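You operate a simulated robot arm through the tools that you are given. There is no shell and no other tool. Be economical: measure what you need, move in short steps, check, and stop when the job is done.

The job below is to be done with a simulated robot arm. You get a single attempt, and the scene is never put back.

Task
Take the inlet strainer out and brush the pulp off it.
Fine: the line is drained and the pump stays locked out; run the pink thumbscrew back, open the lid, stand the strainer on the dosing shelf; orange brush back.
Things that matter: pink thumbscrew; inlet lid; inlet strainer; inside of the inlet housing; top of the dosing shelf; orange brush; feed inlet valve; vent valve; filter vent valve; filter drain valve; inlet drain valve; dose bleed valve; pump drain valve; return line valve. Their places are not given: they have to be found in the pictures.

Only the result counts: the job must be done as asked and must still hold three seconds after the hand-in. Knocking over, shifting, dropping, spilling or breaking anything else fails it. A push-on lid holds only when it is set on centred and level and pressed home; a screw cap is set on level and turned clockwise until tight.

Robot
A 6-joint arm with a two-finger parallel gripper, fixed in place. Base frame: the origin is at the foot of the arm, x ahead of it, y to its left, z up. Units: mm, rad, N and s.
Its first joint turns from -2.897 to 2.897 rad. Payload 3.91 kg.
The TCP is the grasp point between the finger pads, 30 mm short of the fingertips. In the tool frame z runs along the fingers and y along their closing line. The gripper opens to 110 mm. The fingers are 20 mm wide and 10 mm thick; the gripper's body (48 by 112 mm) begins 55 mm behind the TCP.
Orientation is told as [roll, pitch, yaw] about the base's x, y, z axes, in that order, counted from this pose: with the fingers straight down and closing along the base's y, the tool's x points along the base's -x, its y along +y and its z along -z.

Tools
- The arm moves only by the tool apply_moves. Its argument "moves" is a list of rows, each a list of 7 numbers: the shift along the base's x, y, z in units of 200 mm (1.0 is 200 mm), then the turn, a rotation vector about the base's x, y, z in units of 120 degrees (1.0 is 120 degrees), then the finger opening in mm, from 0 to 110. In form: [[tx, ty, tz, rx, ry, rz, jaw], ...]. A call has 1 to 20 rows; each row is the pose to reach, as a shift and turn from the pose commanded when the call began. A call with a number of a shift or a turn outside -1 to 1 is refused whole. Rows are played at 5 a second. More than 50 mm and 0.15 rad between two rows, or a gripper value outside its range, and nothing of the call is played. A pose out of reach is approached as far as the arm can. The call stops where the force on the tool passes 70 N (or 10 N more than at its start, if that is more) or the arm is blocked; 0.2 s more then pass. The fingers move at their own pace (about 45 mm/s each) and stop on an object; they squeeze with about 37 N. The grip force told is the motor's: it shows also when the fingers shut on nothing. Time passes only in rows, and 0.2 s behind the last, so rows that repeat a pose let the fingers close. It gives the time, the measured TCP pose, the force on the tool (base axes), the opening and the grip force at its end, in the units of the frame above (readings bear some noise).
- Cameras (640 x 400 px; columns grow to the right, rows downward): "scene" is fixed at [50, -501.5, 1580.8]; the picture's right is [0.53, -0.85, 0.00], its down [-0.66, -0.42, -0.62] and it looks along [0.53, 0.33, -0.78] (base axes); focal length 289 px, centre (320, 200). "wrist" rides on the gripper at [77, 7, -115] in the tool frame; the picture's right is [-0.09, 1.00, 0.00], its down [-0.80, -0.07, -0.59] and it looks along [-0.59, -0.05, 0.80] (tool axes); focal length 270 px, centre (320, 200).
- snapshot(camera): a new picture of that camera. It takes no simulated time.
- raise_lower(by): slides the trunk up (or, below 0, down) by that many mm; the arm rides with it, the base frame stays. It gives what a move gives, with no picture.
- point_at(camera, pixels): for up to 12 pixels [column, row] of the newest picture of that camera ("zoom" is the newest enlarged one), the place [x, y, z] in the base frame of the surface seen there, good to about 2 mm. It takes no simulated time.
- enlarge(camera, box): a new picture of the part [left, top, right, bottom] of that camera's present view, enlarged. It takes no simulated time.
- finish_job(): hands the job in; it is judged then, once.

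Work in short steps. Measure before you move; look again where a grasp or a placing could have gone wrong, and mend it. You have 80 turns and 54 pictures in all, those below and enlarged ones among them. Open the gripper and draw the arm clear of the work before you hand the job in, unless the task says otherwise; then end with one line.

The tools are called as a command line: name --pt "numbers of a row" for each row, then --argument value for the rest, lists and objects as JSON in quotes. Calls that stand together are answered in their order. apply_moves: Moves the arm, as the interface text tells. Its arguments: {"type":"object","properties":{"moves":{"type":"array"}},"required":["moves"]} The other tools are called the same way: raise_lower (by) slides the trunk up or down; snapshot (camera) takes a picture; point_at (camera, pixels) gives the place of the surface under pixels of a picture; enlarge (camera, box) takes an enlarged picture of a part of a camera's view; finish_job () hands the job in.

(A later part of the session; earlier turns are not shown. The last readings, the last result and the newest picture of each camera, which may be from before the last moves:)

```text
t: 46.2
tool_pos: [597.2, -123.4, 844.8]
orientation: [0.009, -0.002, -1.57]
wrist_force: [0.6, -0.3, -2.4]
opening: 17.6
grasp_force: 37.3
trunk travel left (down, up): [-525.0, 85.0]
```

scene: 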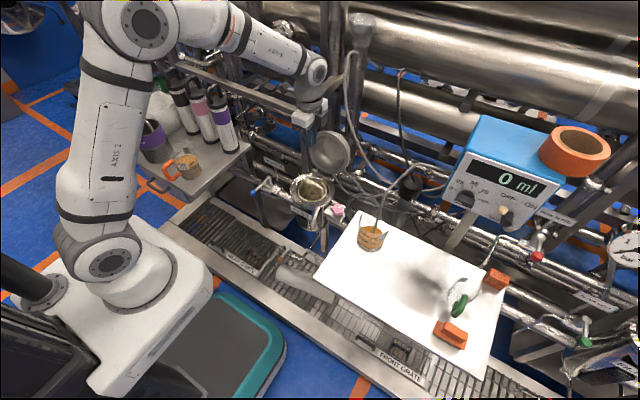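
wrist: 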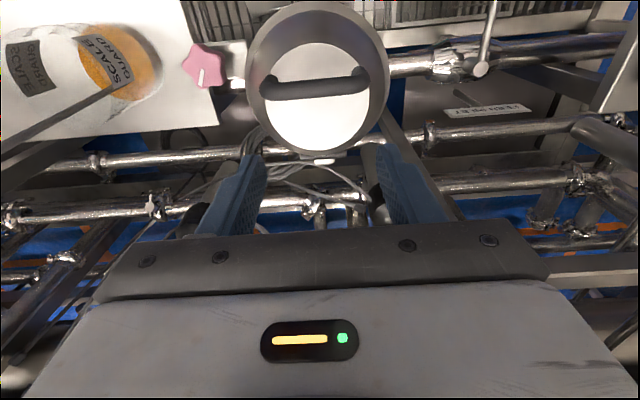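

apply_moves --pt "0 0 0.02 0 0 0 0" --pt "0 0 0.04 0 0 0 0" --pt "0 0 0.06 0 0 0 0" --pt "0 0 0.08 0 0 0 0" --pt "0 0 0.1 0 0 0 0" --pt "0 0 0.12 0 0 0 0" --pt "0 0 0.14 0 0 0 0" --pt "0 0 0.16 0 0 0 0"

enlarge --camera "scene" --box '[280, 145, 360, 215]'

```text
t: 48.0
tool_pos: [597.0, -123.2, 876.7]
orientation: [0.009, -0.003, -1.569]
wrist_force: [-0.5, 0.5, -2.2]
opening: 17.8
grasp_force: 37.2
trunk travel left (down, up): [-525.0, 85.0]
```

```text
5.71 times, centred on (320, 180) of scene
```

zoom: 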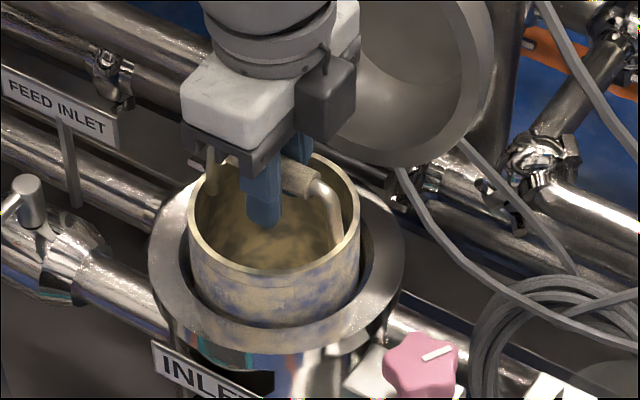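

It is coming out. Continue slowly.

apply_moves --pt "0 0 0.02 0 0 0 0" --pt "0 0 0.045 0 0 0 0" --pt "0 0 0.07 0 0 0 0" --pt "0 0 0.1 0 0 0 0" --pt "0 0 0.13 0 0 0 0" --pt "0 0 0.16 0 0 0 0" --pt "0 0 0.19 0 0 0 0" --pt "0 0 0.22 0 0 0 0" --pt "0 0 0.25 0 0 0 0" --pt "0 0 0.28 0 0 0 0" --pt "0 0 0.31 0 0 0 0" --pt "0 0 0.34 0 0 0 0" --pt "0 0 0.37 0 0 0 0" --pt "0 0 0.4 0 0 0 0" --pt "0 0 0.43 0 0 0 0" --pt "0 0 0.46 0 0 0 0" --pt "0 0 0.49 0 0 0 0" --pt "0 0 0.52 0 0 0 0" --pt "0 0 0.54 0 0 0 0" --pt "0 0 0.55 0 0 0 0"

enlarge --camera "scene" --box '[270, 105, 370, 215]'

```text
t: 52.2
tool_pos: [598.4, -124.2, 987.3]
orientation: [0.009, -0.001, -1.57]
wrist_force: [0.0, -1.4, -2.1]
opening: 17.9
grasp_force: 36.5
trunk travel left (down, up): [-525.0, 85.0]
```

```text
3.64 times, centred on (320, 160) of scene
```

zoom: 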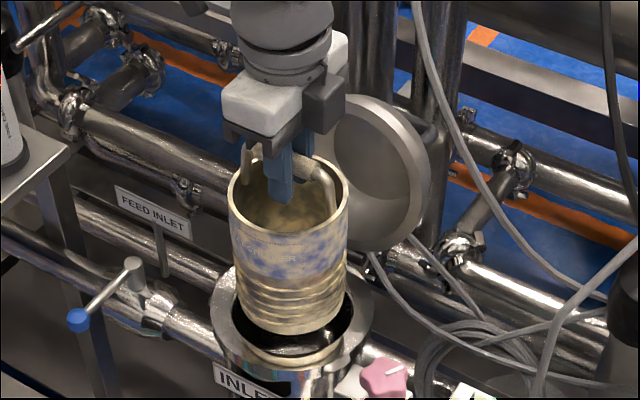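

The strainer is nearly clear. I measure its rim and bottom.

point_at --camera "zoom" --pixels '[[290, 330], [260, 318], [320, 325], [285, 235], [240, 215], [345, 215], [290, 260], [285, 180], [290, 345], [340, 285]]'

apply_moves --pt "0 0 0.02 0 0 0 0" --pt "0 0 0.05 0 0 0 0" --pt "0 0 0.08 0 0 0 0" --pt "0 0 0.11 0 0 0 0" --pt "0 0 0.14 0 0 0 0" --pt "0 0 0.17 0 0 0 0" --pt "0 0 0.2 0 0 0 0" --pt "0 0 0.23 0 0 0 0" --pt "0 0 0.25 0 0 0 0"

```text
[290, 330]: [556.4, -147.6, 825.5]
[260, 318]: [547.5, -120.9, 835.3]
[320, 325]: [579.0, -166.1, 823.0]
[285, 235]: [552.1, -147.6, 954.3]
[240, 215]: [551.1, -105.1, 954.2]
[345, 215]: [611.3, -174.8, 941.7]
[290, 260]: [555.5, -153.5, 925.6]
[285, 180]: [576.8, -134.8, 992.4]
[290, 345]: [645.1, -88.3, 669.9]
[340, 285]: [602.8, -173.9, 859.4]
```

```text
t: 54.2
tool_pos: [596.9, -125.3, 1036.7]
orientation: [0.01, -0.001, -1.571]
wrist_force: [-0.2, 0.1, -2.7]
opening: 17.8
grasp_force: 37.0
trunk travel left (down, up): [-525.0, 85.0]
```

Bottom is 165 mm below TCP. I carry it first toward -x, then toward the shelf.

apply_moves --pt "-0.04 0 0 0 0 0 0" --pt "-0.11 0 0 0 0 0 0" --pt "-0.19 0 0 0 0 0 0" --pt "-0.28 0 0 0 0 0 0" --pt "-0.37 0 0 0 0 0 0" --pt "-0.46 0 0 0 0 0 0" --pt "-0.54 -0.03 0 0 0 0 0" --pt "-0.6 -0.09 0 0 0 0 0" --pt "-0.63 -0.16 0 0 0 0 0" --pt "-0.635 -0.24 0 0 0 0 0" --pt "-0.635 -0.32 0 0 0 0 0" --pt "-0.635 -0.4 0 0 0 0 0" --pt "-0.635 -0.48 0 0 0 0 0" --pt "-0.635 -0.56 0 0 0 0 0" --pt "-0.635 -0.64 0 0 0 0 0" --pt "-0.635 -0.72 0 0 0 0 0" --pt "-0.635 -0.8 0 0 0 0 0" --pt "-0.635 -0.88 0 0 0 0 0" --pt "-0.635 -0.95 0 0 0 0 0" --pt "-0.635 -1.0 0 0 0 0 0"

apply_moves --pt "0 -0.05 0 0 0 0 0" --pt "0 -0.12 0 0 0 0 0" --pt "0 -0.2 0 0 0 0 0" --pt "0 -0.28 0 0 0 0 0" --pt "0 -0.36 0 0 0 0 0" --pt "0 -0.44 0 0 0 0 0" --pt "0 -0.52 0 0 0 0 0" --pt "0 -0.6 0 0 0 0 0" --pt "0 -0.68 0 0 0 0 0" --pt "0 -0.74 0 0 0 0 0" --pt "0 -0.775 0 0 0 0 0"

snapshot --camera "scene"

```text
t: 58.4
tool_pos: [470.3, -324.0, 1036.7]
orientation: [0.009, -0.001, -1.57]
wrist_force: [-0.2, -0.2, -2.4]
opening: 17.8
grasp_force: 37.1
trunk travel left (down, up): [-525.0, 85.0]
```

```text
t: 60.8
tool_pos: [470.5, -479.2, 1037.3]
orientation: [0.008, -0.003, -1.57]
wrist_force: [-0.7, 0.3, -2.8]
opening: 17.8
grasp_force: 36.8
trunk travel left (down, up): [-525.0, 85.0]
```

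```text
17 pictures are left
```

scene: 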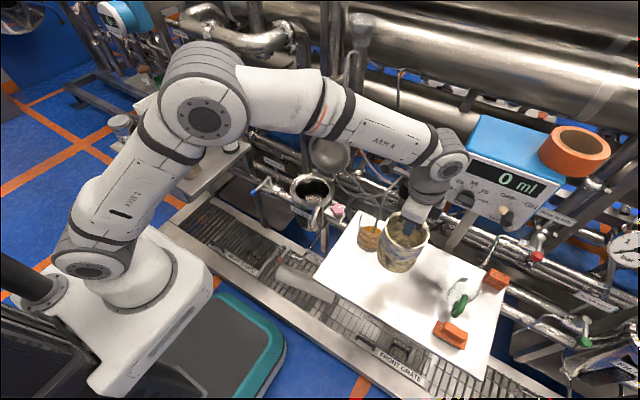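

Position over free shelf area is good. Lower slowly toward contact (expected TCP ≈ 887).

apply_moves --pt "0 0 -0.04 0 0 0 0" --pt "0 0 -0.1 0 0 0 0" --pt "0 0 -0.17 0 0 0 0" --pt "0 0 -0.24 0 0 0 0" --pt "0 0 -0.31 0 0 0 0" --pt "0 0 -0.38 0 0 0 0" --pt "0 0 -0.45 0 0 0 0" --pt "0 0 -0.52 0 0 0 0" --pt "0 0 -0.58 0 0 0 0" --pt "0 0 -0.63 0 0 0 0" --pt "0 0 -0.67 0 0 0 0" --pt "0 0 -0.7 0 0 0 0" --pt "0 0 -0.715 0 0 0 0" --pt "0 0 -0.725 0 0 0 0"

apply_moves --pt "0 0 -0.006 0 0 0 0" --pt "0 0 -0.012 0 0 0 0" --pt "0 0 -0.018 0 0 0 0"

enlarge --camera "scene" --box '[340, 180, 480, 300]'

```text
t: 63.8
tool_pos: [470.3, -479.4, 892.0]
orientation: [0.008, -0.004, -1.571]
wrist_force: [1.2, -0.1, -2.3]
opening: 17.6
grasp_force: 37.3
trunk travel left (down, up): [-525.0, 85.0]
```

```text
t: 64.6
tool_pos: [470.7, -478.9, 889.7]
orientation: [0.01, -0.002, -1.572]
wrist_force: [-0.8, 0.8, 2.5]
opening: 17.8
grasp_force: 37.0
trunk travel left (down, up): [-525.0, 85.0]
```

```text
3.33 times, centred on (410, 240) of scene
```

zoom: 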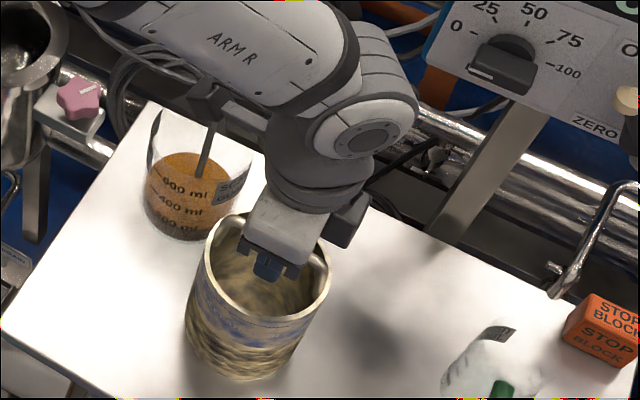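

Contact felt (+2.5 N). Release gently and rise.

apply_moves --pt "0 0 0 0 0 0 24" --pt "0 0 0 0 0 0 40" --pt "0 0 0 0 0 0 44" --pt "0 0 0.1 0 0 0 44" --pt "0 0 0.3 0 0 0 44" --pt "0 0 0.5 0 0 0 44" --pt "0 0 0.7 0 0 0 44"

enlarge --camera "scene" --box '[360, 200, 520, 380]'

point_at --camera "zoom" --pixels '[[280, 345], [245, 340], [265, 330], [275, 365], [215, 330], [255, 295], [345, 350], [310, 395], [200, 345], [320, 355], [270, 290], [290, 270]]'

```text
t: 66.2
tool_pos: [470.1, -478.8, 1028.4]
orientation: [0.01, -0.002, -1.57]
wrist_force: [-1.3, -0.2, 0.3]
opening: 44.1
grasp_force: 0.0
trunk travel left (down, up): [-525.0, 85.0]
```

```text
2.22 times, centred on (440, 290) of scene
```

zoom: 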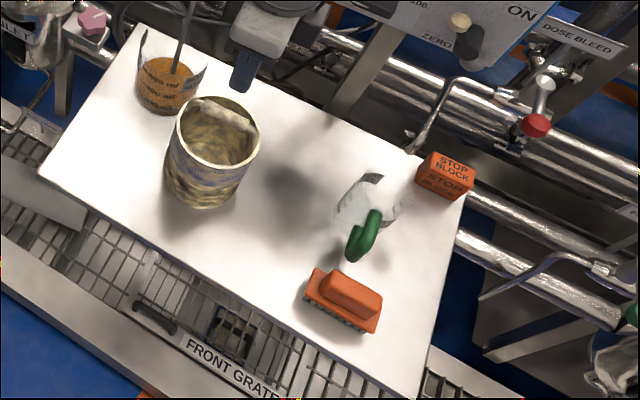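

```text
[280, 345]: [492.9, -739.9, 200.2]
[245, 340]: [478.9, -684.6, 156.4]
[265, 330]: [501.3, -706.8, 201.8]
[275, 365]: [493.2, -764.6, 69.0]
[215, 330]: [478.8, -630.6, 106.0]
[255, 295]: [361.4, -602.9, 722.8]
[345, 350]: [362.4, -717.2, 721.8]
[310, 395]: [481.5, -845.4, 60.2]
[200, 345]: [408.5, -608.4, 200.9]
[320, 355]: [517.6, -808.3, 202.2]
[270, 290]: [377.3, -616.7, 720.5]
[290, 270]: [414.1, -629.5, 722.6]
```

Strainer stands upright on the shelf. I re-measure the brush with the proper pixels.

point_at --camera "zoom" --pixels '[[335, 278], [352, 287], [376, 298], [345, 295], [365, 305], [330, 285], [313, 274], [308, 295], [375, 322], [340, 315], [352, 298], [360, 240]]'

point_at --camera "scene" --pixels '[[459, 299], [461, 305], [453, 308], [462, 285], [450, 290], [467, 290], [486, 282], [445, 321], [448, 326], [457, 331], [464, 335], [436, 322]]'

```text
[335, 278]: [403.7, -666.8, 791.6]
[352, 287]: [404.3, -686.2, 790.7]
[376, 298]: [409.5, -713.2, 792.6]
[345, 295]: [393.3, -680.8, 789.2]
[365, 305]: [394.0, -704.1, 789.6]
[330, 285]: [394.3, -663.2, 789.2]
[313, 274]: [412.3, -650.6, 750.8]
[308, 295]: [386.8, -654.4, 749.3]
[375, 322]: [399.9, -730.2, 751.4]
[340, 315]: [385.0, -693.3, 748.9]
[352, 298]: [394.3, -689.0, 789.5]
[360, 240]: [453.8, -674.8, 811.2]
```

```text
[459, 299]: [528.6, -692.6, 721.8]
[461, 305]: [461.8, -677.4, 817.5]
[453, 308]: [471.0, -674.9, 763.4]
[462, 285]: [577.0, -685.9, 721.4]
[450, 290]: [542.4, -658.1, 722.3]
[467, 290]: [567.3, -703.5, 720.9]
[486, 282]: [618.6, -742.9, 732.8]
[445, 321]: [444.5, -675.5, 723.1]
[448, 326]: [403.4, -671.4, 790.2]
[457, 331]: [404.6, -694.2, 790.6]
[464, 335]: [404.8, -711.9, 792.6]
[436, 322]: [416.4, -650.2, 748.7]
```

Brush: grip block x≈390–414, y -660..-722, top 791, plate top 751; centre ≈(402,-692). I move above it with yaw still -90°.

apply_moves --pt "-0.05 -0.15 0 0 0 0 50" --pt "-0.1 -0.35 0 0 0 0 50" --pt "-0.18 -0.55 -0.1 0 0 0 50" --pt "-0.26 -0.75 -0.25 0 0 0 50" --pt "-0.34 -0.95 -0.4 0 0 0 50"

apply_moves --pt "0 -0.12 -0.05 0 0 0 50" --pt "0 -0.12 -0.2 0 0 0 50"

enlarge --camera "scene" --box '[400, 250, 520, 370]'

```text
refused: row 4 steps farther than a row can; nothing moved
```

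```text
t: 66.8
tool_pos: [470.3, -503.0, 989.2]
orientation: [0.008, -0.002, -1.569]
wrist_force: [0.5, 0.7, -0.7]
opening: 50.1
grasp_force: 0.1
trunk travel left (down, up): [-525.0, 85.0]
```

```text
3.33 times, centred on (460, 310) of scene
```

zoom: 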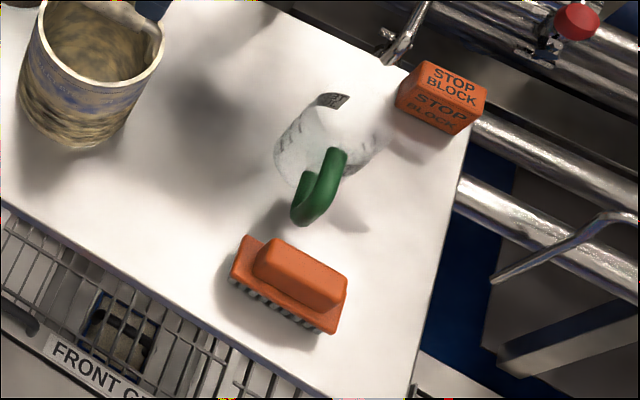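

The first call was refused, the second only moved a little (harmless). Now go above the brush in smaller steps.

apply_moves --pt "-0.06 -0.18 0 0 0 0 50" --pt "-0.12 -0.36 0 0 0 0 50" --pt "-0.18 -0.54 0 0 0 0 50" --pt "-0.24 -0.72 0 0 0 0 50" --pt "-0.3 -0.87 -0.1 0 0 0 50" --pt "-0.34 -0.945 -0.25 0 0 0 50" --pt "-0.34 -0.945 -0.45 0 0 0 50"

enlarge --camera "scene" --box '[400, 230, 520, 370]'

```text
t: 68.4
tool_pos: [403.1, -691.5, 898.4]
orientation: [0.008, -0.002, -1.571]
wrist_force: [0.1, 0.4, 0.8]
opening: 50.3
grasp_force: 0.1
trunk travel left (down, up): [-525.0, 85.0]
```

```text
2.86 times, centred on (460, 300) of scene
```

zoom: 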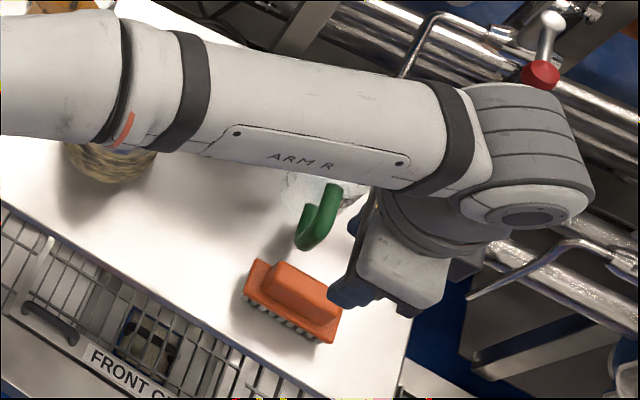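

Reach is fine; forearm is clear of the strainer. Descend to TCP z≈787 and grip the brush.

apply_moves --pt "-0.005 0 -0.15 0 0 0 50" --pt "-0.005 0 -0.35 0 0 0 50" --pt "-0.005 0 -0.5 0 0 0 50" --pt "-0.005 0 -0.557 0 0 0 50" --pt "-0.005 0 -0.557 0 0 0 30" --pt "-0.005 0 -0.557 0 0 0 15" --pt "-0.005 0 -0.557 0 0 0 15" --pt "-0.005 0 -0.557 0 0 0 15"

```text
t: 70.2
tool_pos: [398.6, -688.3, 788.1]
orientation: [0.007, -0.002, -1.57]
wrist_force: [0.7, -0.6, 0.1]
opening: 23.4
grasp_force: 37.0
out of reach, approached as far as the arm can: row 4, 5, 6, 7, 8
trunk travel left (down, up): [-525.0, 85.0]
```

Brush gripped (23.4 mm) at TCP (398.6,-688.3,788.1) – I'll return it to exactly this pose. Lift gently.

apply_moves --pt "0 0.01 0.03 0 0 0 10" --pt "0 0.02 0.08 0 0 0 10" --pt "0 0.03 0.15 0 0 0 10" --pt "0 0.04 0.23 0 0 0 10" --pt "0 0.05 0.31 0 0 0 10" --pt "0 0.05 0.39 0 0 0 10" --pt "0 0.05 0.47 0 0 0 10" --pt "0 0.05 0.55 0 0 0 10" --pt "0 0.05 0.6 0 0 0 10"

enlarge --camera "scene" --box '[360, 200, 520, 370]'

```text
t: 72.2
tool_pos: [400.6, -678.9, 906.5]
orientation: [0.008, -0.002, -1.57]
wrist_force: [0.5, 0.4, -0.7]
opening: 23.1
grasp_force: 37.2
trunk travel left (down, up): [-525.0, 85.0]
```

```text
2.35 times, centred on (440, 285) of scene
```

zoom: 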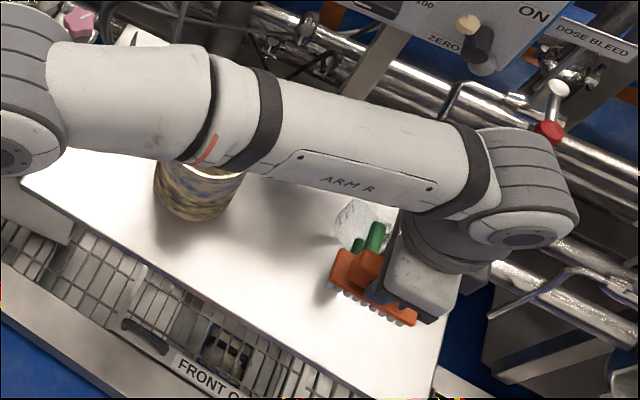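

Brush is held firmly. Now I move to the base side of the strainer (x≈300, y≈-490, z≈950) turning to yaw 0.

apply_moves --pt "-0.045 0.08 0.02 0 0 0.068 10" --pt "-0.09 0.16 0.04 0 0 0.136 10" --pt "-0.135 0.24 0.06 0 0 0.204 10" --pt "-0.18 0.32 0.08 0 0 0.272 10" --pt "-0.225 0.4 0.1 0 0 0.34 10" --pt "-0.27 0.48 0.12 0 0 0.408 10" --pt "-0.315 0.56 0.14 0 0 0.476 10" --pt "-0.36 0.64 0.16 0 0 0.544 10" --pt "-0.405 0.72 0.18 0 0 0.612 10" --pt "-0.45 0.8 0.2 0 0 0.68 10" --pt "-0.5 0.9 0.22 0 0 0.75 10"

apply_moves --pt "0 0.02 0 0 -0.068 0 10" --pt "0 0.04 0 0 -0.136 0 10" --pt "0 0.06 0 0 -0.204 0 10" --pt "0 0.08 0 0 -0.272 0 10" --pt "0 0.1 0 0 -0.34 0 10" --pt "0 0.1 0 0 -0.408 0 10" --pt "0 0.1 0 0 -0.476 0 10" --pt "0 0.1 0 0 -0.544 0 10" --pt "0 0.1 0 0 -0.612 0 10" --pt "0 0.1 0 0 -0.68 0 10" --pt "0 0.1 0 0 -0.75 0 10"

snapshot --camera "scene"

```text
t: 74.6
tool_pos: [299.1, -499.8, 951.4]
orientation: [0.007, -0.002, 0.003]
wrist_force: [0.3, -0.2, 0.1]
opening: 23.0
grasp_force: 36.9
trunk travel left (down, up): [-525.0, 85.0]
```

```text
t: 77.0
tool_pos: [299.7, -479.5, 952.1]
orientation: [-2.719, -1.567, 2.728]
wrist_force: [0.1, -0.4, -0.2]
opening: 23.4
grasp_force: 36.9
trunk travel left (down, up): [-525.0, 85.0]
```

```text
11 pictures are left
```

scene: 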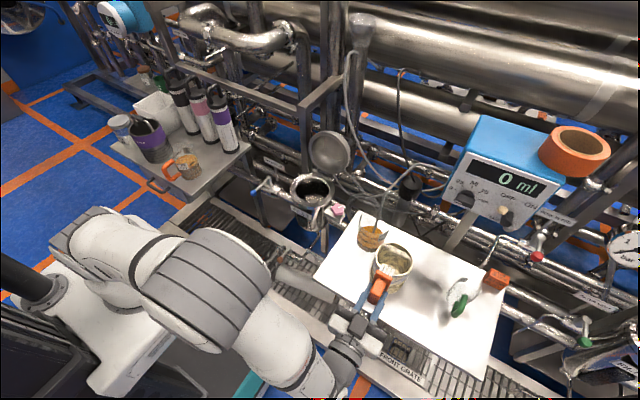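

The arm reaches this pose. Lower with standoff to z≈795 beside the strainer.

apply_moves --pt "0 0 -0.15 0 0 0 10" --pt "0 0 -0.3 0 0 0 10" --pt "0 0 -0.45 0 0 0 10" --pt "0 0 -0.6 0 0 0 10" --pt "0 0 -0.72 0 0 0 10" --pt "0 0 -0.785 0 0 0 10"

enlarge --camera "scene" --box '[320, 210, 460, 350]'

point_at --camera "zoom" --pixels '[[300, 220], [320, 215], [340, 200], [280, 190], [300, 250], [260, 240], [240, 260], [290, 160], [360, 150], [270, 210], [330, 240], [310, 235]]'

```text
t: 78.4
tool_pos: [299.1, -479.0, 794.5]
orientation: [2.101, -1.567, -2.09]
wrist_force: [0.6, 0.4, -0.7]
opening: 23.1
grasp_force: 37.0
trunk travel left (down, up): [-525.0, 85.0]
```

```text
2.86 times, centred on (390, 280) of scene
```

zoom: 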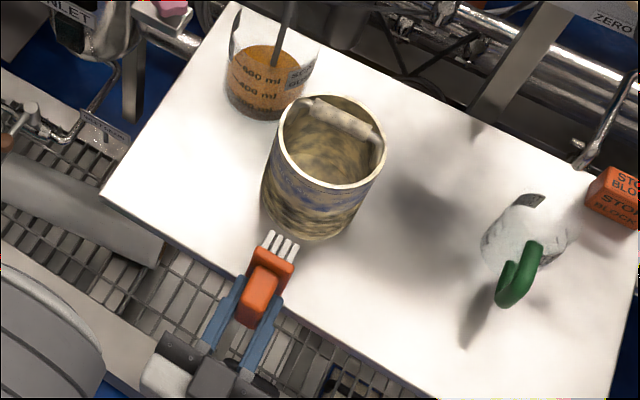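

```text
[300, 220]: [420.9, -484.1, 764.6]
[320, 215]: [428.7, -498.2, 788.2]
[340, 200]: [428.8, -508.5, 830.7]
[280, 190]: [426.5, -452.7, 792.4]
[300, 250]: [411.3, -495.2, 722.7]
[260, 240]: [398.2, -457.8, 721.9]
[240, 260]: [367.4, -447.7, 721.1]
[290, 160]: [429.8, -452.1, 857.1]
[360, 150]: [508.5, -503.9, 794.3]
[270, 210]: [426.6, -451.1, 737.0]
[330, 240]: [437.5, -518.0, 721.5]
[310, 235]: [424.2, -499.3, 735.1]
```

Bristles face the strainer's front (x≈420), tips now at ≈361. Approach to a light touch.

apply_moves --pt "0.08 0 0 0 0 0 10" --pt "0.16 0 0 0 0 0 10" --pt "0.22 0 0 0 0 0 10" --pt "0.25 0 0 0 0 0 10" --pt "0.26 0 0 0 0 0 10" --pt "0.27 0 0 0 0 0 10" --pt "0.28 0 0 0 0 0 10"

apply_moves --pt "0.005 0 0 0 0 0 10" --pt "0.01 0 0 0 0 0 10" --pt "0.015 0 0 0 0 0 10"

```text
t: 80.0
tool_pos: [355.1, -479.3, 794.6]
orientation: [-2.725, -1.569, 2.733]
wrist_force: [-0.8, -0.8, -0.2]
opening: 23.4
grasp_force: 37.3
trunk travel left (down, up): [-525.0, 85.0]
```

```text
t: 80.8
tool_pos: [358.1, -479.2, 793.6]
orientation: [-2.702, -1.569, 2.71]
wrist_force: [-1.3, 0.8, -0.6]
opening: 23.2
grasp_force: 36.8
trunk travel left (down, up): [-525.0, 85.0]
```

enlarge --camera "scene" --box '[360, 230, 420, 310]'

```text
5.00 times, centred on (390, 270) of scene
```

zoom: 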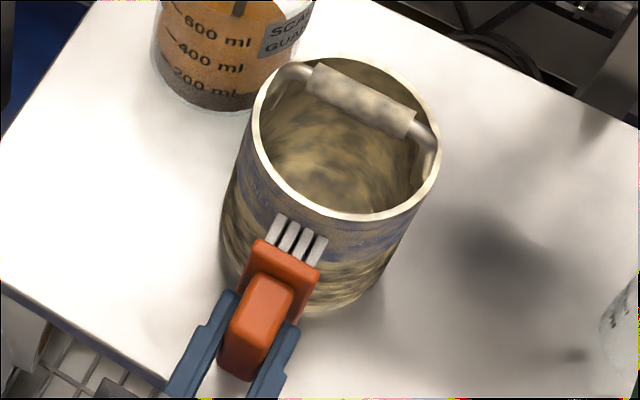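

Bristles are at the wall. I make vertical zigzag strokes with light pressure across the front.

apply_moves --pt "0.012 0 0 0 0 0 10" --pt "0.015 0 -0.05 0 0 0 10" --pt "0.015 0 -0.09 0 0 0 10" --pt "0.015 0.04 -0.05 0 0 0 10" --pt "0.015 0.04 0 0 0 0 10" --pt "0.015 0.04 0.05 0 0 0 10" --pt "0.018 0.1 0.05 0 0 0 10" --pt "0.02 0.1 0 0 0 0 10" --pt "0.02 0.1 -0.08 0 0 0 10" --pt "0.015 0.04 -0.08 0 0 0 10" --pt "0.015 -0.02 -0.08 0 0 0 10" --pt "0.015 -0.05 -0.04 0 0 0 10" --pt "0.015 -0.05 0.05 0 0 0 10" --pt "0.02 -0.1 0.05 0 0 0 10" --pt "0.02 -0.1 -0.03 0 0 0 10" --pt "0.02 -0.1 -0.09 0 0 0 10" --pt "0.015 -0.03 -0.09 0 0 0 10" --pt "0.015 0 -0.04 0 0 0 10" --pt "0.015 0 0.03 0 0 0 10" --pt "0.01 0 0 0 0 0 10"

enlarge --camera "scene" --box '[350, 220, 430, 310]'

```text
t: 85.0
tool_pos: [359.7, -477.3, 794.6]
orientation: [-2.701, -1.569, 2.709]
wrist_force: [-0.9, -0.9, -0.3]
opening: 23.3
grasp_force: 37.0
out of reach, approached as far as the arm can: row 7, 8, 9
trunk travel left (down, up): [-525.0, 85.0]
```

```text
4.44 times, centred on (390, 265) of scene
```

zoom: 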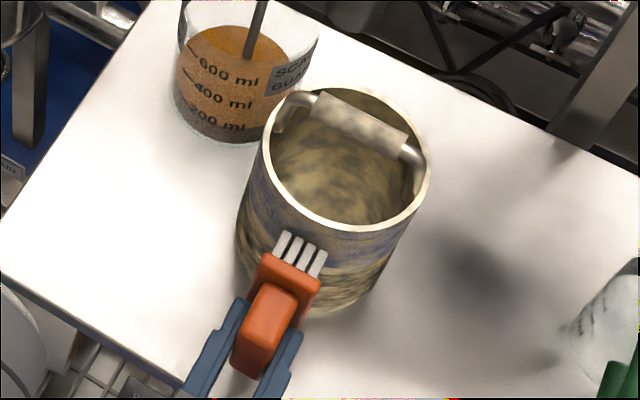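

Contact may be too light. I press further in 1 mm steps to see the force.

apply_moves --pt "0.005 0 0 0 0 0 10" --pt "0.01 0 0 0 0 0 10" --pt "0.015 0 0 0 0 0 10" --pt "0.015 0 0 0 0 0 10"

point_at --camera "zoom" --pixels '[[345, 230], [270, 160], [425, 180], [300, 242], [318, 260], [330, 255], [355, 255], [290, 270], [255, 230]]'

```text
t: 86.0
tool_pos: [363.8, -477.8, 794.8]
orientation: [-2.688, -1.571, 2.699]
wrist_force: [-0.3, -1.2, -1.5]
opening: 23.3
grasp_force: 36.7
trunk travel left (down, up): [-525.0, 85.0]
```

```text
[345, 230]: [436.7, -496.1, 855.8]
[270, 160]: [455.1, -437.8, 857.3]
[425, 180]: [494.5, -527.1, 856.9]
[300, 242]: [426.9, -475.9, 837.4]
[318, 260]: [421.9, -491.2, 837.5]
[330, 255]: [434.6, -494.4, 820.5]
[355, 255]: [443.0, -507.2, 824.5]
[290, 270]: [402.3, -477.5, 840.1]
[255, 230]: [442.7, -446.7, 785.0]
```

The strainer slides very slightly (contact is real). I do a second, longer set of vertical strokes.

apply_moves --pt "0.005 0 -0.05 0 0 0 10" --pt "0.005 0 -0.095 0 0 0 10" --pt "0.008 0 -0.02 0 0 0 10" --pt "0.008 0 0.06 0 0 0 10" --pt "0.01 -0.02 -0.02 0 0 0 10" --pt "0.01 -0.02 -0.095 0 0 0 10" --pt "0.012 -0.02 -0.02 0 0 0 10" --pt "0.012 -0.02 0.06 0 0 0 10" --pt "0.014 -0.05 -0.02 0 0 0 10" --pt "0.014 -0.05 -0.095 0 0 0 10" --pt "0.016 -0.05 -0.02 0 0 0 10" --pt "0.016 -0.05 0.06 0 0 0 10" --pt "0.018 -0.02 -0.02 0 0 0 10" --pt "0.018 -0.02 -0.095 0 0 0 10" --pt "0.02 0 -0.02 0 0 0 10" --pt "0.02 0 0.06 0 0 0 10" --pt "0.022 0 -0.02 0 0 0 10" --pt "0.022 0 -0.095 0 0 0 10" --pt "0.024 0 -0.02 0 0 0 10" --pt "0.024 0 0 0 0 0 10"

enlarge --camera "scene" --box '[350, 220, 430, 310]'

point_at --camera "zoom" --pixels '[[345, 229], [275, 160], [430, 180]]'

```text
t: 90.2
tool_pos: [367.4, -476.2, 793.7]
orientation: [-2.617, -1.57, 2.627]
wrist_force: [-0.4, -0.2, -0.6]
opening: 23.5
grasp_force: 37.1
trunk travel left (down, up): [-525.0, 85.0]
```

```text
4.44 times, centred on (390, 265) of scene
```

zoom: 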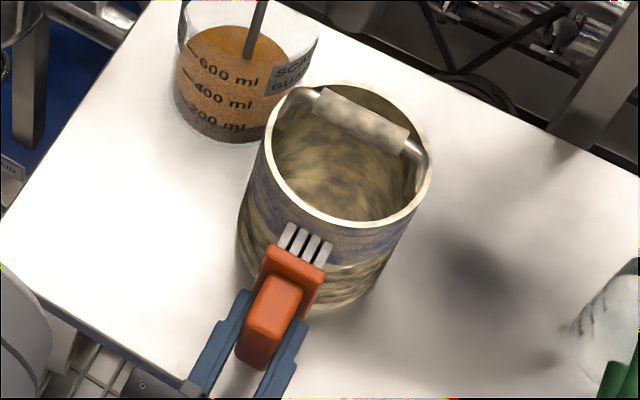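

```text
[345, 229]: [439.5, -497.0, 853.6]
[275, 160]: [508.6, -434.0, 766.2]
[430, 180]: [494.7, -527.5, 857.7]
```

The pulp looks paler than before, so brushing works. Continue with more strokes.

apply_moves --pt "0.006 0 -0.095 0 0 0 10" --pt "0.008 0 0 0 0 0 10" --pt "0.01 0 0.09 0 0 0 10" --pt "0.012 0 0 0 0 0 10" --pt "0.014 -0.02 -0.095 0 0 0 10" --pt "0.016 -0.02 0 0 0 0 10" --pt "0.018 -0.02 0.09 0 0 0 10" --pt "0.02 -0.04 0 0 0 0 10" --pt "0.022 -0.04 -0.095 0 0 0 10" --pt "0.024 -0.04 0 0 0 0 10" --pt "0.026 -0.04 0.09 0 0 0 10" --pt "0.028 -0.02 0 0 0 0 10" --pt "0.03 -0.02 -0.095 0 0 0 10" --pt "0.032 -0.02 0 0 0 0 10" --pt "0.034 0 0.09 0 0 0 10" --pt "0.036 0 0 0 0 0 10" --pt "0.038 0 -0.095 0 0 0 10" --pt "0.04 0 0 0 0 0 10" --pt "0.042 0 0.09 0 0 0 10" --pt "0.042 0 0 0 0 0 10"

apply_moves --pt "0.003 0 -0.095 0 0 0 10" --pt "0.005 0 0 0 0 0 10" --pt "0.007 0 0.09 0 0 0 10" --pt "0.009 0 0 0 0 0 10" --pt "0.011 -0.03 -0.095 0 0 0 10" --pt "0.013 -0.03 0 0 0 0 10" --pt "0.015 -0.03 0.09 0 0 0 10" --pt "0.017 -0.06 0 0 0 0 10" --pt "0.019 -0.06 -0.095 0 0 0 10" --pt "0.021 -0.06 0 0 0 0 10" --pt "0.023 -0.06 0.09 0 0 0 10" --pt "0.025 -0.03 0 0 0 0 10" --pt "0.027 -0.03 -0.095 0 0 0 10" --pt "0.029 -0.03 0 0 0 0 10" --pt "0.031 0 0.09 0 0 0 10" --pt "0.033 0 0 0 0 0 10" --pt "0.035 0 -0.095 0 0 0 10" --pt "0.037 0 0 0 0 0 10" --pt "0.037 0 0.09 0 0 0 10" --pt "0.037 0 0 0 0 0 10"

enlarge --camera "scene" --box '[350, 220, 430, 310]'

point_at --camera "zoom" --pixels '[[345, 228], [430, 180], [270, 160], [350, 227]]'

```text
t: 94.4
tool_pos: [377.1, -478.7, 795.1]
orientation: [-2.516, -1.569, 2.527]
wrist_force: [0.2, -0.1, 0.1]
opening: 23.6
grasp_force: 36.9
trunk travel left (down, up): [-525.0, 85.0]
```

```text
t: 98.6
tool_pos: [383.4, -478.6, 793.6]
orientation: [-2.543, -1.569, 2.551]
wrist_force: [0.3, 0.4, -0.2]
opening: 23.4
grasp_force: 37.0
trunk travel left (down, up): [-525.0, 85.0]
```

```text
4.44 times, centred on (390, 265) of scene
```

zoom: 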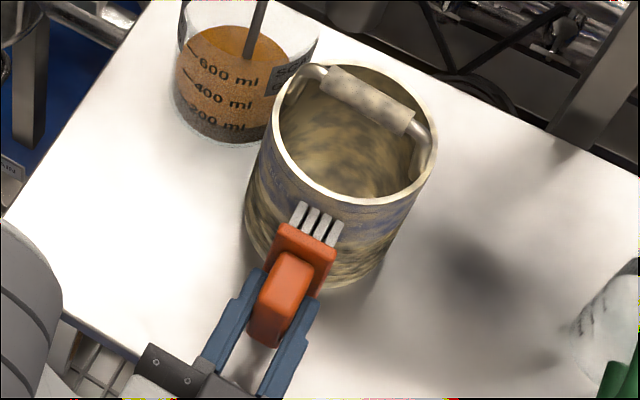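

```text
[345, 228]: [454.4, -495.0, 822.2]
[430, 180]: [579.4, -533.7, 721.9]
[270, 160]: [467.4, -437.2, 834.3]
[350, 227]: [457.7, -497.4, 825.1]
```

I back off slightly to inspect the brushed face in detail.

apply_moves --pt "-0.1 0 0 0 0 0 10" --pt "-0.25 0 0 0 0 0 10" --pt "-0.4 0 0 0 0 0 10"

enlarge --camera "scene" --box '[374, 228, 414, 288]'

point_at --camera "zoom" --pixels '[[320, 200], [330, 220], [310, 330], [300, 160], [340, 300]]'

```text
t: 99.4
tool_pos: [302.6, -478.2, 794.5]
orientation: [2.003, -1.568, -1.991]
wrist_force: [1.1, 0.2, -0.8]
opening: 23.4
grasp_force: 37.0
trunk travel left (down, up): [-525.0, 85.0]
```

```text
6.67 times, centred on (394, 258) of scene
```

zoom: 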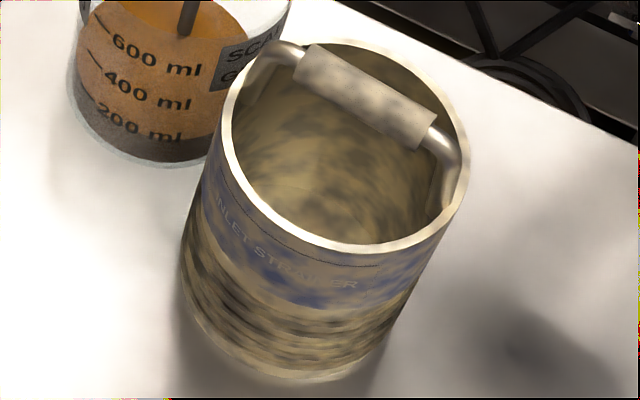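

```text
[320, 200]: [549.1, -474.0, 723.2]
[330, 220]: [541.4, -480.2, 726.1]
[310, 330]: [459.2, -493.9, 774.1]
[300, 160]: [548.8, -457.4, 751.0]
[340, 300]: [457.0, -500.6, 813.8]
```

Pulp still covers it; the light strainer slides away under side pressure. I'll press from above on the rim where it can bear force. First raise and bring the tool back to vertical.

apply_moves --pt "0 0 0.2 0 0 0 10" --pt "0 0 0.4 0 0 0 10" --pt "0 0 0.6 0 0 0 10" --pt "0 0 0.8 0 0 0 10" --pt "0 0 1.0 0 0 0 10" --pt "0 0 1.0 0 0.068 0 10" --pt "0 0 1.0 0 0.136 0 10" --pt "0 0 1.0 0 0.204 0 10" --pt "0 0 1.0 0 0.272 0 10" --pt "0 0 1.0 0 0.34 0 10" --pt "0 0 1.0 0 0.408 0 10" --pt "0 0 1.0 0 0.476 0 10" --pt "0 0 1.0 0 0.544 0 10" --pt "0 0 1.0 0 0.612 0 10" --pt "0 0 1.0 0 0.68 0 10" --pt "0 0 1.0 0 0.75 0 10"

apply_moves --pt "0 0 0 0 0 -0.068 10" --pt "0 0 0 0 0 -0.136 10" --pt "0.05 0 0 0 0 -0.204 10" --pt "0.1 0 0 0 0 -0.272 10" --pt "0.2 0 0 0 0 -0.34 10" --pt "0.3 0 0 0 0 -0.408 10" --pt "0.4 0 0 0 0 -0.476 10" --pt "0.5 0 0 0 0 -0.544 10" --pt "0.6 0 0 0 0 -0.612 10" --pt "0.7 0 0 0 0 -0.68 10" --pt "0.765 0 0 0 0 -0.75 10" --pt "0.765 0 0 0 0 -0.75 10"

```text
t: 102.8
tool_pos: [305.0, -479.9, 994.6]
orientation: [0.009, 0.0, -0.001]
wrist_force: [0.3, 0.3, -1.2]
opening: 23.3
grasp_force: 37.3
trunk travel left (down, up): [-525.0, 85.0]
```

```text
t: 105.4
tool_pos: [457.4, -476.6, 993.7]
orientation: [0.009, 0.0, -1.57]
wrist_force: [0.3, -0.5, -1.1]
opening: 23.2
grasp_force: 36.8
trunk travel left (down, up): [-525.0, 85.0]
```

Over the front part of the rim; descend to contact (expected TCP ≈ 923).

apply_moves --pt "0 0 -0.1 0 0 0 10" --pt "0 0 -0.2 0 0 0 10" --pt "0 0 -0.29 0 0 0 10" --pt "0 0 -0.33 0 0 0 10" --pt "0 0 -0.34 0 0 0 10" --pt "0 0 -0.345 0 0 0 10"

enlarge --camera "scene" --box '[354, 200, 434, 290]'

apply_moves --pt "0 0 -0.005 0 0 0 10" --pt "0 0 -0.01 0 0 0 10"

```text
t: 106.8
tool_pos: [456.7, -478.2, 926.5]
orientation: [0.01, -0.001, -1.571]
wrist_force: [0.3, -0.2, -0.8]
opening: 23.1
grasp_force: 37.2
trunk travel left (down, up): [-525.0, 85.0]
```

```text
4.44 times, centred on (394, 245) of scene
```

zoom: 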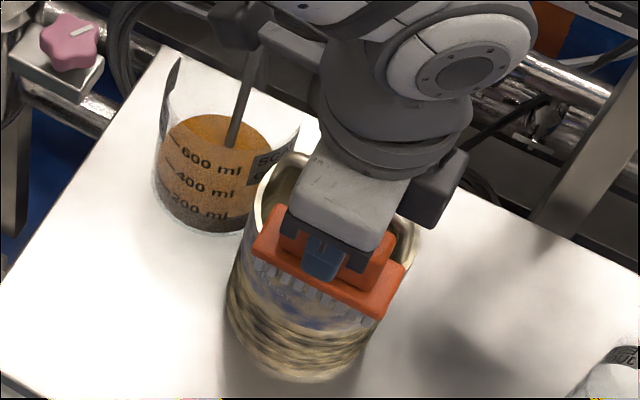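

```text
t: 107.4
tool_pos: [456.7, -478.3, 922.7]
orientation: [0.01, -0.001, -1.572]
wrist_force: [-0.6, 0.1, -1.2]
opening: 23.3
grasp_force: 36.9
trunk travel left (down, up): [-525.0, 85.0]
```

apply_moves --pt "0 0 -0.005 0 0 0 10" --pt "0 0 -0.01 0 0 0 10" --pt "0 0 -0.015 0 0 0 10"

apply_moves --pt "0 0 -0.005 0 0 0 10" --pt "0 0 -0.01 0 0 0 10"

```text
t: 108.2
tool_pos: [456.4, -478.3, 923.4]
orientation: [0.012, -0.006, -1.571]
wrist_force: [-1.1, 0.7, 19.0]
opening: 23.1
grasp_force: 36.9
trunk travel left (down, up): [-525.0, 85.0]
```

```text
t: 108.8
tool_pos: [457.0, -478.6, 921.8]
orientation: [0.015, -0.007, -1.571]
wrist_force: [-1.7, -2.5, 35.7]
opening: 23.2
grasp_force: 37.2
trunk travel left (down, up): [-525.0, 85.0]
```

Contact is firm (35 N); ease off to a few newtons and stroke along y.

apply_moves --pt "0 0 0.014 0 0 0 10" --pt "0 0 0.014 0 0 0 10"

apply_moves --pt "0 0.03 0 0 0 0 10" --pt "0 0.06 0 0 0 0 10" --pt "0 0.09 0 0 0 0 10" --pt "0 0.05 0 0 0 0 10" --pt "0 0 0 0 0 0 10" --pt "0 -0.05 0 0 0 0 10" --pt "0 -0.09 0 0 0 0 10" --pt "0 -0.04 0 0 0 0 10" --pt "0 0.02 0 0 0 0 10" --pt "0 0.08 0 0 0 0 10" --pt "0 0.03 0 0 0 0 10" --pt "0 -0.03 0 0 0 0 10" --pt "0 -0.09 0 0 0 0 10" --pt "0 -0.04 0 0 0 0 10" --pt "0 0 0 0 0 0 10"

enlarge --camera "scene" --box '[354, 200, 434, 290]'

```text
t: 109.4
tool_pos: [456.0, -477.7, 923.5]
orientation: [0.011, -0.005, -1.571]
wrist_force: [0.7, -5.9, 25.9]
opening: 23.4
grasp_force: 37.5
trunk travel left (down, up): [-525.0, 85.0]
```

```text
t: 112.6
tool_pos: [456.8, -478.6, 921.2]
orientation: [0.01, -0.004, -1.571]
wrist_force: [-0.3, -4.6, 10.6]
opening: 23.2
grasp_force: 37.3
trunk travel left (down, up): [-525.0, 85.0]
```

```text
4.44 times, centred on (394, 245) of scene
```

zoom: 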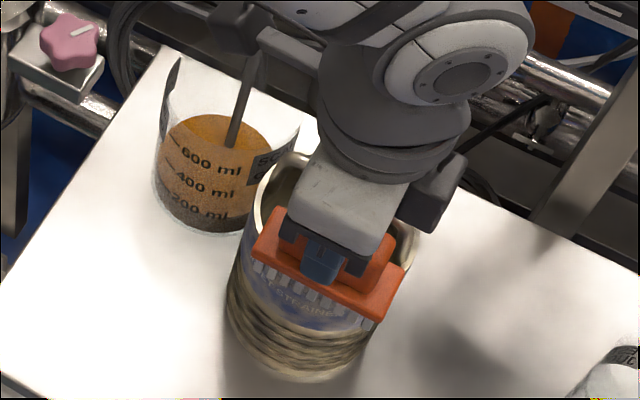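

The pulp is clearly fading now. Repeat with more strokes.

apply_moves --pt "0 0.05 0 0 0 0 10" --pt "0 0.1 0 0 0 0 10" --pt "0 0.03 0 0 0 0 10" --pt "0 -0.04 0 0 0 0 10" --pt "0 -0.1 0 0 0 0 10" --pt "0 -0.04 0 0 0 0 10" --pt "0 0.03 0 0 0 0 10" --pt "0 0.1 0 0 0 0 10" --pt "0 0.03 0 0 0 0 10" --pt "0 -0.04 0 0 0 0 10" --pt "0 -0.1 0 0 0 0 10" --pt "0 -0.04 0 0 0 0 10" --pt "0 0.03 0 0 0 0 10" --pt "0 0.1 0 0 0 0 10" --pt "0 0.03 0 0 0 0 10" --pt "0 -0.04 0 0 0 0 10" --pt "0 -0.1 0 0 0 0 10" --pt "0 -0.05 0 0 0 0 10" --pt "0 0 0 0 0 0 10"

apply_moves --pt "0 0.05 -0.003 0 0 0 10" --pt "0 0.1 -0.003 0 0 0 10" --pt "0 0.03 -0.003 0 0 0 10" --pt "0 -0.04 -0.003 0 0 0 10" --pt "0 -0.1 -0.003 0 0 0 10" --pt "0 -0.04 -0.003 0 0 0 10" --pt "0 0.03 -0.003 0 0 0 10" --pt "0 0.1 -0.003 0 0 0 10" --pt "0 0.03 -0.003 0 0 0 10" --pt "0 -0.04 -0.003 0 0 0 10" --pt "0 -0.1 -0.003 0 0 0 10" --pt "0 -0.04 -0.003 0 0 0 10" --pt "0 0.03 -0.003 0 0 0 10" --pt "0 0.1 -0.003 0 0 0 10" --pt "0 0.03 -0.003 0 0 0 10" --pt "0 -0.04 -0.003 0 0 0 10" --pt "0 -0.1 -0.003 0 0 0 10" --pt "0 -0.05 -0.003 0 0 0 10" --pt "0 0 -0.003 0 0 0 10"

apply_moves --pt "0 0.05 0 0 0 0 10" --pt "0 0.1 0 0 0 0 10" --pt "0 0.03 0 0 0 0 10" --pt "0 -0.04 0 0 0 0 10" --pt "0 -0.1 0 0 0 0 10" --pt "0 -0.04 0 0 0 0 10" --pt "0 0.03 0 0 0 0 10" --pt "0 0.1 0 0 0 0 10" --pt "0 0.03 0 0 0 0 10" --pt "0 -0.04 0 0 0 0 10" --pt "0 -0.1 0 0 0 0 10" --pt "0 -0.04 0 0 0 0 10" --pt "0 0.03 0 0 0 0 10" --pt "0 0.1 0 0 0 0 10" --pt "0 0.03 0 0 0 0 10" --pt "0 -0.04 0 0 0 0 10" --pt "0 -0.1 0 0 0 0 10" --pt "0 -0.05 0 0 0 0 10" --pt "0 0 0 0 0 0 10"

enlarge --camera "scene" --box '[354, 200, 434, 290]'

```text
t: 116.6
tool_pos: [457.1, -479.2, 921.4]
orientation: [0.012, -0.003, -1.571]
wrist_force: [-1.0, -3.0, 11.9]
opening: 23.1
grasp_force: 37.0
trunk travel left (down, up): [-525.0, 85.0]
```

```text
t: 120.6
tool_pos: [455.8, -477.6, 920.8]
orientation: [0.01, -0.004, -1.57]
wrist_force: [-0.8, -4.9, 15.2]
opening: 23.1
grasp_force: 37.0
trunk travel left (down, up): [-525.0, 85.0]
```

```text
t: 124.6
tool_pos: [455.8, -479.1, 922.4]
orientation: [0.011, -0.004, -1.569]
wrist_force: [-0.3, -4.2, 15.2]
opening: 23.3
grasp_force: 36.8
trunk travel left (down, up): [-525.0, 85.0]
```

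```text
4.44 times, centred on (394, 245) of scene
```

zoom: 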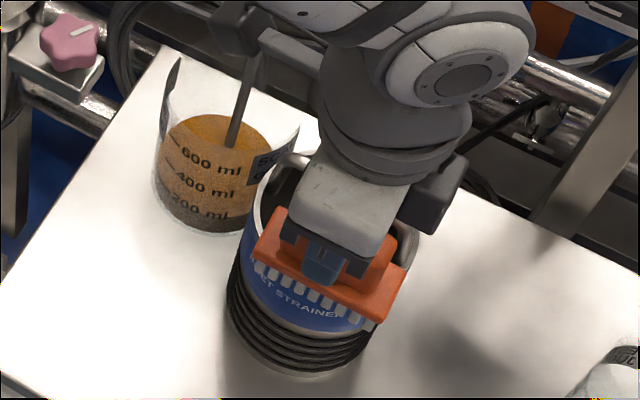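

The strainer is clean now ("INLET STRAINER" clear blue). Lift off gently and carry the brush back.

apply_moves --pt "0 0 0.02 0 0 0 10" --pt "0 0 0.06 0 0 0 10" --pt "0 0 0.15 0 0 0 10" --pt "0 0 0.25 0 0 0 10" --pt "-0.05 -0.1 0.25 0 0 0 10" --pt "-0.1 -0.25 0.25 0 0 0 10" --pt "-0.14 -0.4 0.25 0 0 0 10" --pt "-0.18 -0.55 0.25 0 0 0 10" --pt "-0.22 -0.7 0.25 0 0 0 10" --pt "-0.26 -0.85 0.25 0 0 0 10" --pt "-0.28 -0.95 0.25 0 0 0 10"

```text
t: 127.0
tool_pos: [401.1, -669.3, 970.8]
orientation: [0.009, -0.001, -1.569]
wrist_force: [-0.2, 0.2, -0.7]
opening: 23.3
grasp_force: 37.0
trunk travel left (down, up): [-525.0, 85.0]
```

Position above the original spot and lower to just over the shelf.

apply_moves --pt "-0.01 -0.05 0 0 0 0 10" --pt "-0.01 -0.096 -0.1 0 0 0 10" --pt "-0.01 -0.096 -0.25 0 0 0 10" --pt "-0.01 -0.096 -0.4 0 0 0 10" --pt "-0.01 -0.096 -0.55 0 0 0 10" --pt "-0.01 -0.096 -0.68 0 0 0 10" --pt "-0.01 -0.096 -0.78 0 0 0 10" --pt "-0.01 -0.096 -0.85 0 0 0 10" --pt "-0.01 -0.096 -0.88 0 0 0 10" --pt "-0.01 -0.096 -0.89 0 0 0 10"

```text
t: 129.2
tool_pos: [398.8, -687.4, 791.6]
orientation: [0.009, -0.002, -1.57]
wrist_force: [-0.3, 0.2, -0.7]
opening: 23.4
grasp_force: 37.1
trunk travel left (down, up): [-525.0, 85.0]
```

Close to the original pose; lower in 1 mm steps to contact.

apply_moves --pt "0 -0.004 -0.006 0 0 0 10" --pt "0 -0.004 -0.012 0 0 0 10" --pt "0 -0.004 -0.017 0 0 0 10"

apply_moves --pt "0 0 -0.004 0 0 0 10" --pt "0 0 -0.004 0 0 0 10"

```text
t: 130.0
tool_pos: [398.9, -689.3, 790.2]
orientation: [0.009, -0.002, -1.572]
wrist_force: [-0.5, 0.4, -0.6]
opening: 23.5
grasp_force: 37.3
trunk travel left (down, up): [-525.0, 85.0]
```

```text
t: 130.6
tool_pos: [398.7, -688.1, 788.7]
orientation: [0.008, -0.003, -1.572]
wrist_force: [-0.2, 0.4, -1.2]
opening: 23.2
grasp_force: 37.4
trunk travel left (down, up): [-525.0, 85.0]
```

apply_moves --pt "0 0 -0.005 0 0 0 10" --pt "0 0 -0.01 0 0 0 10"

apply_moves --pt "0 0 -0.004 0 0 0 10" --pt "0 0 -0.008 0 0 0 10"

```text
t: 131.2
tool_pos: [398.0, -688.6, 788.2]
orientation: [0.009, -0.003, -1.571]
wrist_force: [0.0, 0.0, 0.9]
opening: 23.2
grasp_force: 37.0
trunk travel left (down, up): [-525.0, 85.0]
```

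```text
t: 131.8
tool_pos: [399.9, -687.9, 786.0]
orientation: [0.011, -0.007, -1.571]
wrist_force: [0.5, -1.9, 9.4]
opening: 23.3
grasp_force: 37.0
trunk travel left (down, up): [-525.0, 85.0]
```

Contact (9 N). Ease up a touch, release and withdraw straight up.

apply_moves --pt "0 0 0.004 0 0 0 10" --pt "0 0 0.004 0 0 0 30" --pt "0 0 0.004 0 0 0 46" --pt "0 0 0.004 0 0 0 46" --pt "0 0.005 0.1 0 0 0 46" --pt "0 0.01 0.3 0 0 0 46" --pt "0 0.02 0.5 0 0 0 46" --pt "0 0.05 0.7 0 0 0 46" --pt "-0.05 0.15 0.9 0 0 0 46"

apply_moves --pt "-0.1 0.2 0.05 0 0 0 46" --pt "-0.2 0.4 0.1 0 0 0 46" --pt "-0.3 0.6 0.1 0 0 0 46" --pt "-0.4 0.8 0.1 0 0 0 46" --pt "-0.45 1.0 0.1 0 0 0 46"

snapshot --camera "scene"

point_at --camera "scene" --pixels '[[448, 326], [457, 331], [464, 335], [440, 338], [436, 322], [395, 265], [330, 150], [390, 240]]'

```text
t: 133.8
tool_pos: [387.8, -656.9, 966.2]
orientation: [0.009, -0.002, -1.57]
wrist_force: [-0.1, -0.3, -0.2]
opening: 46.2
grasp_force: 0.1
trunk travel left (down, up): [-525.0, 85.0]
```

```text
t: 135.0
tool_pos: [298.3, -458.2, 984.7]
orientation: [0.008, -0.003, -1.572]
wrist_force: [0.6, 0.7, 0.3]
opening: 46.0
grasp_force: 0.1
trunk travel left (down, up): [-525.0, 85.0]
```

```text
1 pictures are left
```

scene: 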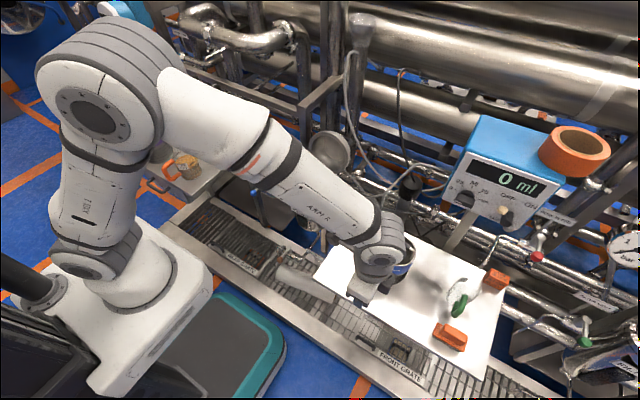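

```text
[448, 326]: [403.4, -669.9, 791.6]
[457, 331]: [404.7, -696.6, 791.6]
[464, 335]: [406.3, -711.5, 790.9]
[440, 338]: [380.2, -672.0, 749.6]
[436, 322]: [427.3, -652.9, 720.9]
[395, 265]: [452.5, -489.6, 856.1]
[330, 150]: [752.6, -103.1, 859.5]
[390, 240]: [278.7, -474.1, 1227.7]
```

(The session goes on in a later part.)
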